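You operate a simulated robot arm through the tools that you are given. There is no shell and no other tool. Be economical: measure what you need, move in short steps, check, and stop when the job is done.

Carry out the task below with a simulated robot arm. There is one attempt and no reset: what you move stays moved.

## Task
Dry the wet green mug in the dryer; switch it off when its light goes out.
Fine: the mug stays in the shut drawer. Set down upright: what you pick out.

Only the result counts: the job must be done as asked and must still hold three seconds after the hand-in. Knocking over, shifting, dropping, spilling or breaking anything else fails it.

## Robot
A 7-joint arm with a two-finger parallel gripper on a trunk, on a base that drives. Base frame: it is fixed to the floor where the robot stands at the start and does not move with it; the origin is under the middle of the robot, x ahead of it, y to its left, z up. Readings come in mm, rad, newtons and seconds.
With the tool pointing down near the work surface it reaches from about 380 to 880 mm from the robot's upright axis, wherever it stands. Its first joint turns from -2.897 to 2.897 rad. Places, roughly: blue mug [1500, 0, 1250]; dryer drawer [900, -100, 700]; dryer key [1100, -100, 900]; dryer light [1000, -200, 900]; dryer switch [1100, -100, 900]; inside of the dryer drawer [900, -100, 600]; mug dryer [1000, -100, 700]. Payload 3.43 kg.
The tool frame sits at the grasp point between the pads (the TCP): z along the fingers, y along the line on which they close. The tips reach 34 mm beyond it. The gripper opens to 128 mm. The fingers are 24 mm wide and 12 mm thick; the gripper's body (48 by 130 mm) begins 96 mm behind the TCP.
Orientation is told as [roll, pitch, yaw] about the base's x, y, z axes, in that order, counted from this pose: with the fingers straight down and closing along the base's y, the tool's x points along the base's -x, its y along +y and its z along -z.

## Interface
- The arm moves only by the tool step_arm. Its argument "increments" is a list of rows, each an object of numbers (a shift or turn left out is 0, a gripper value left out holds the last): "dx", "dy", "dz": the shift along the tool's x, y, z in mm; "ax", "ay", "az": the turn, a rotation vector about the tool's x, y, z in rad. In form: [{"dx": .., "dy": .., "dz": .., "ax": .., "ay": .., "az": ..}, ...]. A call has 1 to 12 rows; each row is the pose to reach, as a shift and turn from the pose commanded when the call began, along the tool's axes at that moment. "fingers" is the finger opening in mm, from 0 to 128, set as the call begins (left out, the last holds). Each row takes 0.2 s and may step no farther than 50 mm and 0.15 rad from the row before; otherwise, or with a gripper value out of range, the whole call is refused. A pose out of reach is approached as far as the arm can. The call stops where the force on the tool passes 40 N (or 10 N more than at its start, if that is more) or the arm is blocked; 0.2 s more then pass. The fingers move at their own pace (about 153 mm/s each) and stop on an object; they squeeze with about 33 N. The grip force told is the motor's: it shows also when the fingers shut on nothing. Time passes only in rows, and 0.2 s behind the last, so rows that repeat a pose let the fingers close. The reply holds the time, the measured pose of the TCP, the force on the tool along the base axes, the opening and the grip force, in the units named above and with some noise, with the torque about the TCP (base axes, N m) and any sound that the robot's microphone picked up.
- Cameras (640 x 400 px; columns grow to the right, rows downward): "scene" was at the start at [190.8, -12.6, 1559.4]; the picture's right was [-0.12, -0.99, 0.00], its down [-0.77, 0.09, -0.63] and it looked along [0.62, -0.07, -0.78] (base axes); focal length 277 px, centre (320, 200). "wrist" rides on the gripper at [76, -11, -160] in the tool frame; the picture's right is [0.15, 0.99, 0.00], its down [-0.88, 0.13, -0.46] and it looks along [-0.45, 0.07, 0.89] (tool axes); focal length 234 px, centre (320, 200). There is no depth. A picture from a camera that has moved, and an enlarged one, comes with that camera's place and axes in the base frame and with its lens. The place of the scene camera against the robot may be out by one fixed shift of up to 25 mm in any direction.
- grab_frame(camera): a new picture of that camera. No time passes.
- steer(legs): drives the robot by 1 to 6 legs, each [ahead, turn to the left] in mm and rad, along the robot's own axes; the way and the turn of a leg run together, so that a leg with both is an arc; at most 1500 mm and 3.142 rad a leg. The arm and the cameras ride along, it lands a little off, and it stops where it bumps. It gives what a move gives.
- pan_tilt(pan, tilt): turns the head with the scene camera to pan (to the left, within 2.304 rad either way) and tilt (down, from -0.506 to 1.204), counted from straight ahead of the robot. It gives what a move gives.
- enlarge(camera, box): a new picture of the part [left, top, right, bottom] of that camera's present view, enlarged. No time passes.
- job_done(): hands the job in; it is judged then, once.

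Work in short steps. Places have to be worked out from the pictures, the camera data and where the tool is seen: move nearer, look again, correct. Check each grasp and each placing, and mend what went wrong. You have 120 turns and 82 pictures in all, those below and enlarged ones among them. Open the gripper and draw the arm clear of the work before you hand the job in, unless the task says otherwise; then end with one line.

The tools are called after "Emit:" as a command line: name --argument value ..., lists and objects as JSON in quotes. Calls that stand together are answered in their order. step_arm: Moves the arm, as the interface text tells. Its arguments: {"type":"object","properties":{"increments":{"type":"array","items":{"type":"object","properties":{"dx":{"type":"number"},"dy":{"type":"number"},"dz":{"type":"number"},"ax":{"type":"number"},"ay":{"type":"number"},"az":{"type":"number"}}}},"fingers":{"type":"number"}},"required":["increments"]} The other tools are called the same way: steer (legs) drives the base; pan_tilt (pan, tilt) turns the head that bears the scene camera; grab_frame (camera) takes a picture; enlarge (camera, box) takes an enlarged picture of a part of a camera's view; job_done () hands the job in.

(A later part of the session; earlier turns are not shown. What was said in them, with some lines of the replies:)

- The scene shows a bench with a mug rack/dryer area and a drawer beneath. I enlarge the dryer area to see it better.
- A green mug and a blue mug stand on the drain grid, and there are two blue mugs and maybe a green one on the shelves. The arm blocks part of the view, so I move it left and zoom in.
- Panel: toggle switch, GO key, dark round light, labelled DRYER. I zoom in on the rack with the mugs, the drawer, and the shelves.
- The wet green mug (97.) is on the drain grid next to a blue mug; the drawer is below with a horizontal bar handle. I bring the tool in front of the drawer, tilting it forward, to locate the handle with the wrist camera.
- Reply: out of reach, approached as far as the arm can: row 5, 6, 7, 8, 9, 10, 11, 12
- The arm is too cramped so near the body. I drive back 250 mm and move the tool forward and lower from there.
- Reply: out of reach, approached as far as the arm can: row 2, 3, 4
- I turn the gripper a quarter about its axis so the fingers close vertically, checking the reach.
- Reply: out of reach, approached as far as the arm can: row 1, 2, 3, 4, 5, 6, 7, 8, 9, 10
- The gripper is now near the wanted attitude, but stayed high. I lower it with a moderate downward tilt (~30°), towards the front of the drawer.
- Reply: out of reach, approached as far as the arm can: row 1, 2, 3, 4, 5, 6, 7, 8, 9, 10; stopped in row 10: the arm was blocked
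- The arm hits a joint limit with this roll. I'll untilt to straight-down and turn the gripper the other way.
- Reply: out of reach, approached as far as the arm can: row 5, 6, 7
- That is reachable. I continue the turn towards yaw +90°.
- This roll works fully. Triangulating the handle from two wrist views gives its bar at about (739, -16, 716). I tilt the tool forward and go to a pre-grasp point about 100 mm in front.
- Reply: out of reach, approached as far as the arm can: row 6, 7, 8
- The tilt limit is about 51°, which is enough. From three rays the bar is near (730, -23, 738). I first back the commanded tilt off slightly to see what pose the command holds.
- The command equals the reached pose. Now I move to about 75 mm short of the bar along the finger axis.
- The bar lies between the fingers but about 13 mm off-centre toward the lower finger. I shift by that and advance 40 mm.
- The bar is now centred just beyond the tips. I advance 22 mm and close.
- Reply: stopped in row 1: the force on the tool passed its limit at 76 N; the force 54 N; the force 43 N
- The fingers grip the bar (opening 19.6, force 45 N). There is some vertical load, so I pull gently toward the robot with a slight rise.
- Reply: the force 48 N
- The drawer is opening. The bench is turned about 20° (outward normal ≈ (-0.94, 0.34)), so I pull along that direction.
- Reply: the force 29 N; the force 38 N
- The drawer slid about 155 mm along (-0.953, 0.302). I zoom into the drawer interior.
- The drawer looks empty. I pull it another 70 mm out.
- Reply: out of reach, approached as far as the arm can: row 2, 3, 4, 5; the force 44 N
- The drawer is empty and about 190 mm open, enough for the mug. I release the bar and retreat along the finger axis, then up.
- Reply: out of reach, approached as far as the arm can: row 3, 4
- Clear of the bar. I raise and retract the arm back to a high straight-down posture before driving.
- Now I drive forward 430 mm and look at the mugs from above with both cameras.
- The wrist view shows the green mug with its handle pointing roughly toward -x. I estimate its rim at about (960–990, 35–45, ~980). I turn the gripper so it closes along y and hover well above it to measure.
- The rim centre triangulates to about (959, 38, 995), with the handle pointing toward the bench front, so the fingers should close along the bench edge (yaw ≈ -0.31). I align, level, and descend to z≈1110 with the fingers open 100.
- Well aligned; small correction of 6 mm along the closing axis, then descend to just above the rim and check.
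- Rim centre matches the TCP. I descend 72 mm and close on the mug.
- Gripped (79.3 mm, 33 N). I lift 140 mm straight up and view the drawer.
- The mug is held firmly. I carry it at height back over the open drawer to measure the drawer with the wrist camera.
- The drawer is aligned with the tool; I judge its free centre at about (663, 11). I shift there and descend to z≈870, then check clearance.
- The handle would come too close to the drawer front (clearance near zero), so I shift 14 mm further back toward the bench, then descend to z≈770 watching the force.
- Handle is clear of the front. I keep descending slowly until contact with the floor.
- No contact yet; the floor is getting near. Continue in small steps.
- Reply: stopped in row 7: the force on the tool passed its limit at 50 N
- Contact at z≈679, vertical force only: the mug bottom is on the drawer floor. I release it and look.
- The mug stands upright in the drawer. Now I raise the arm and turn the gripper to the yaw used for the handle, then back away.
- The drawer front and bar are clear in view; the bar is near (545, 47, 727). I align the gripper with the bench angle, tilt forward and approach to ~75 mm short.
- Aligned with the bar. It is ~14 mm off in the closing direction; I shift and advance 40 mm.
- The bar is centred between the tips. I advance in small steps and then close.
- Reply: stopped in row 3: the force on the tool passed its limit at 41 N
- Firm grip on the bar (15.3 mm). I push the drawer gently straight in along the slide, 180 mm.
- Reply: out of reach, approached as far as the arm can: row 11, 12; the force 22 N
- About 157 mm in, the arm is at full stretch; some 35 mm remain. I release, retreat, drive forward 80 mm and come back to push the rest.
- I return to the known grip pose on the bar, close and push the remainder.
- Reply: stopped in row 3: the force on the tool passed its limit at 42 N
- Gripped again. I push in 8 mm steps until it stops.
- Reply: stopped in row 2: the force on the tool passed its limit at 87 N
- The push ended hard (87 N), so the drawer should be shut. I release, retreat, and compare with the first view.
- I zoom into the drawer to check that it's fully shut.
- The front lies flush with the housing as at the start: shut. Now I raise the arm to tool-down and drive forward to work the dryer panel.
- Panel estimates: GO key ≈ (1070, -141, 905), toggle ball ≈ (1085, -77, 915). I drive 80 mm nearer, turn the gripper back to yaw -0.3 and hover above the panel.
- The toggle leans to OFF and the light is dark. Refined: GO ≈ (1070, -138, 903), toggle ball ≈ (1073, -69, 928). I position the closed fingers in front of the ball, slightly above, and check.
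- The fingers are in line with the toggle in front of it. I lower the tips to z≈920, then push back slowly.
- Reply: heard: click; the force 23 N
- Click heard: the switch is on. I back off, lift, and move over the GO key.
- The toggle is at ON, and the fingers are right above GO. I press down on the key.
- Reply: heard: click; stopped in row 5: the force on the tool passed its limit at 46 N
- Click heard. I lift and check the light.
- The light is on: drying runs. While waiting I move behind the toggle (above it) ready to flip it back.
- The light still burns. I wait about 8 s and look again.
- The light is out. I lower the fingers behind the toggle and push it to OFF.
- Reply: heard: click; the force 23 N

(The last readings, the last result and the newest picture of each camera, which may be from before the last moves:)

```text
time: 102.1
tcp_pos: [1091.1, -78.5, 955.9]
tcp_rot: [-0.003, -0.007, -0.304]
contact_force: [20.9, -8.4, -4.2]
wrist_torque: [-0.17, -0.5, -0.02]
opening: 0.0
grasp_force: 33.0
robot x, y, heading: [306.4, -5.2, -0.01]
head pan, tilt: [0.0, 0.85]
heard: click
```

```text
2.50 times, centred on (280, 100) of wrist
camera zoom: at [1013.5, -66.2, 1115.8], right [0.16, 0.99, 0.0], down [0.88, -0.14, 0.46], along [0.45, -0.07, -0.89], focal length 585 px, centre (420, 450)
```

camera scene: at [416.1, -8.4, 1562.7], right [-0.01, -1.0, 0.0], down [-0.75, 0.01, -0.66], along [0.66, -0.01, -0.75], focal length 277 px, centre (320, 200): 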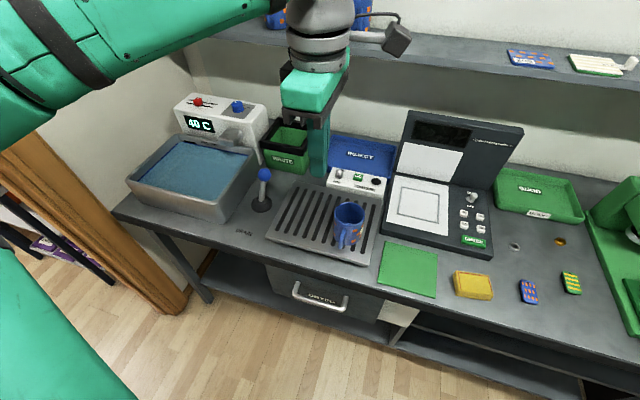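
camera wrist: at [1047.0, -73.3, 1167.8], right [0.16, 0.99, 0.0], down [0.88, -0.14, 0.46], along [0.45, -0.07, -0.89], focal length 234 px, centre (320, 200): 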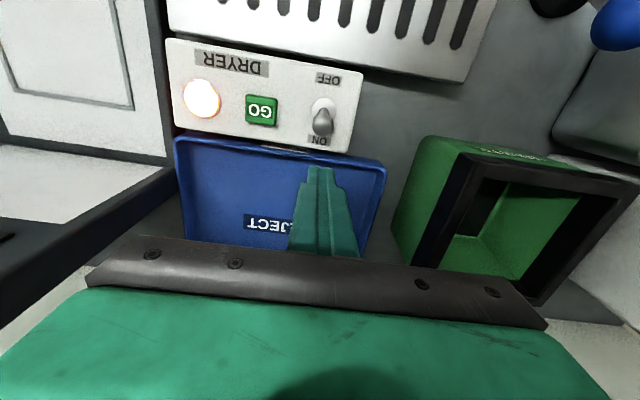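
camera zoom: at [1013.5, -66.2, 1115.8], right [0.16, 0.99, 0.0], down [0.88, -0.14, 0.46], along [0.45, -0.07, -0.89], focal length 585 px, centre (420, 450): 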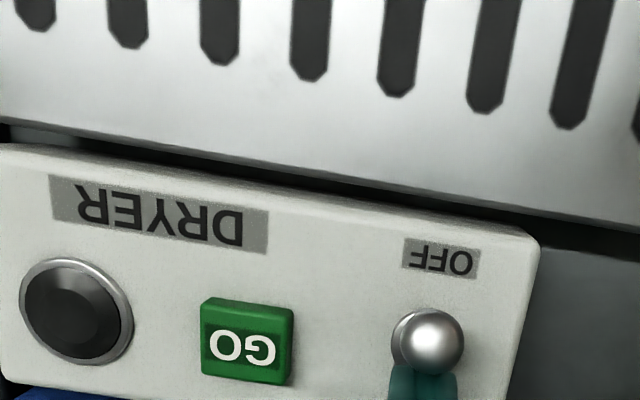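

Click heard; the toggle is at OFF. I back off, lift clear, retract the arm and open the gripper.

Emit:
step_arm --increments '[{"dx": -14}, {"dx": -14, "dz": -40}, {"dx": -14, "dz": -85}, {"dx": -14, "dz": -130}, {"dx": 20, "dz": -165}, {"dx": 60, "dz": -195}, {"dx": 100, "dz": -225}, {"dx": 140, "dz": -250}, {"dx": 180, "dz": -275}, {"dx": 220, "dz": -290}]'

Emit:
step_arm --fingers 100 --increments '[{"dx": 40}, {"dx": 80}]'

Emit:
grab_frame --camera "scene"

Emit:
grab_frame --camera "wrist"

```text
time: 104.3
tcp_pos: [878.1, -13.5, 1246.3]
tcp_rot: [-0.001, 0.001, -0.303]
contact_force: [-0.3, 0.1, 0.4]
wrist_torque: [0.04, 0.01, -0.01]
opening: 0.0
grasp_force: 33.1
robot x, y, heading: [302.7, -5.9, -0.005]
head pan, tilt: [0.0, 0.85]
```

```text
time: 104.9
tcp_pos: [801.3, 12.7, 1245.2]
tcp_rot: [0.001, -0.002, -0.301]
contact_force: [-0.4, -1.2, 0.0]
wrist_torque: [0.03, 0.04, 0.0]
opening: 99.9
grasp_force: 0.1
robot x, y, heading: [306.5, -3.6, -0.006]
head pan, tilt: [0.0, 0.85]
```

```text
17 pictures are left
camera scene: at [496.8, -9.3, 1562.7], right [-0.01, -1.0, 0.0], down [-0.75, 0.01, -0.66], along [0.66, -0.01, -0.75], focal length 277 px, centre (320, 200)
```

scene: 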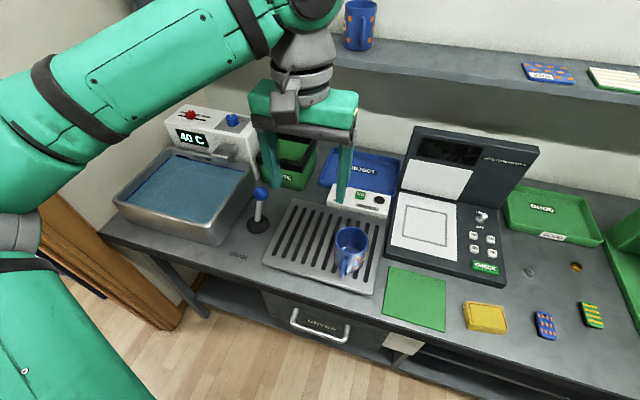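

```text
16 pictures are left
camera wrist: at [724.9, 24.0, 1406.1], right [0.16, 0.99, 0.0], down [0.88, -0.14, 0.46], along [0.45, -0.07, -0.89], focal length 234 px, centre (320, 200)
```

wrist: 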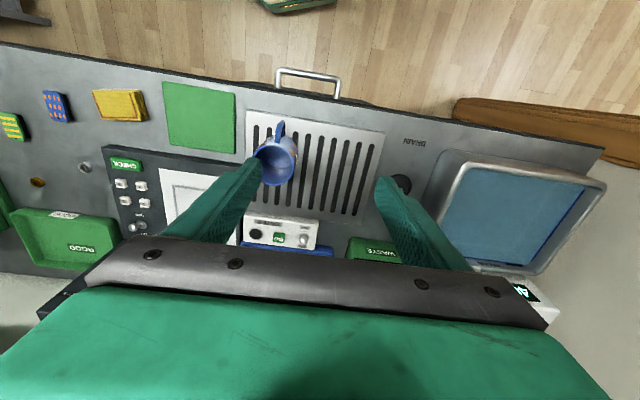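

The toggle is off and the arm is clear. I check once more that the drawer is fully shut.

Emit:
enlarge --camera "wrist" --box '[220, 50, 400, 160]'

Emit:
enlarge --camera "scene" --box '[240, 260, 440, 370]'

```text
3.56 times, centred on (310, 105) of wrist
camera zoom: at [724.9, 24.0, 1406.1], right [0.16, 0.99, 0.0], down [0.88, -0.14, 0.46], along [0.45, -0.07, -0.89], focal length 833 px, centre (356, 538)
```

zoom: 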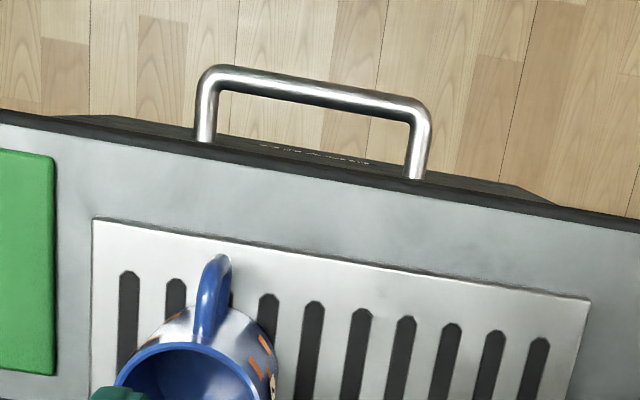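

```text
3.20 times, centred on (340, 315) of scene
camera zoom: at [496.8, -9.3, 1562.7], right [-0.01, -1.0, 0.0], down [-0.75, 0.01, -0.66], along [0.66, -0.01, -0.75], focal length 886 px, centre (256, -168)
```

zoom: 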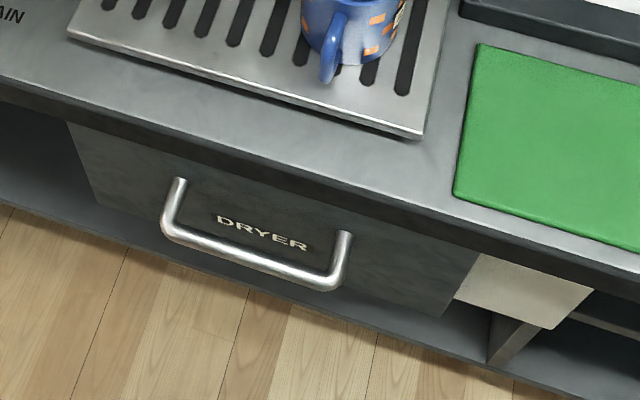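

Comparing bar coordinates, the front may sit ~20 mm farther out than at the start. I drive back to the start position and take the identical view to compare.

Emit:
steer --legs '[[-302, 0.005]]'

Emit:
step_arm --increments '[{"dx": 14, "dy": 45}, {"dx": 28, "dy": 92}, {"dx": 42, "dy": 138}, {"dx": 56, "dy": 184}, {"dx": 70, "dy": 230}]'

Emit:
pan_tilt --pan -0.051 --tilt 0.6

Emit:
enlarge --camera "scene" --box '[240, 250, 400, 350]'

```text
time: 107.0
tcp_pos: [495.4, 17.9, 1246.3]
tcp_rot: [-0.003, -0.002, -0.294]
contact_force: [-0.8, -0.1, -0.5]
wrist_torque: [-0.01, 0.0, 0.01]
opening: 100.3
grasp_force: 0.0
robot x, y, heading: [-1.0, -2.3, -0.002]
head pan, tilt: [0.0, 0.85]
```

```text
time: 108.2
tcp_pos: [495.4, 260.8, 1247.9]
tcp_rot: [-0.001, -0.002, -0.293]
contact_force: [0.3, -0.2, -0.3]
wrist_torque: [0.04, 0.02, -0.04]
opening: 100.2
grasp_force: 0.1
robot x, y, heading: [0.4, -0.6, -0.0]
head pan, tilt: [0.0, 0.85]
```

```text
time: 108.9
tcp_pos: [495.7, 259.4, 1246.2]
tcp_rot: [0.0, -0.003, -0.294]
contact_force: [-0.4, 0.0, -0.4]
wrist_torque: [0.0, 0.01, -0.05]
opening: 100.0
grasp_force: 0.0
robot x, y, heading: [-0.0, -4.8, 0.0]
head pan, tilt: [-0.051, 0.6]
```

```text
4.00 times, centred on (320, 300) of scene
camera zoom: at [200.9, -10.4, 1583.6], right [-0.05, -1.0, 0.0], down [-0.56, 0.03, -0.82], along [0.82, -0.04, -0.57], focal length 1108 px, centre (320, -200)
```

zoom: 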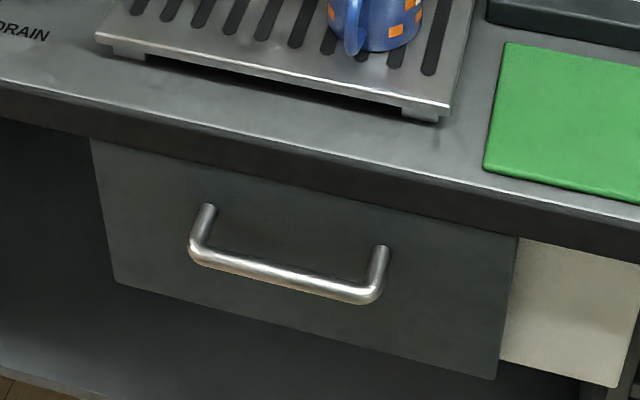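

The view matches the starting one, so the drawer is fully shut; the light is out, the switch is off, and the gripper is open and clear.

Emit:
job_done

```text
The job is handed in.
```

The wet green mug went through the dryer and was left standing upright in the shut drawer. I switched the dryer off after its light went out, then handed the job in with the gripper open and the arm clear.
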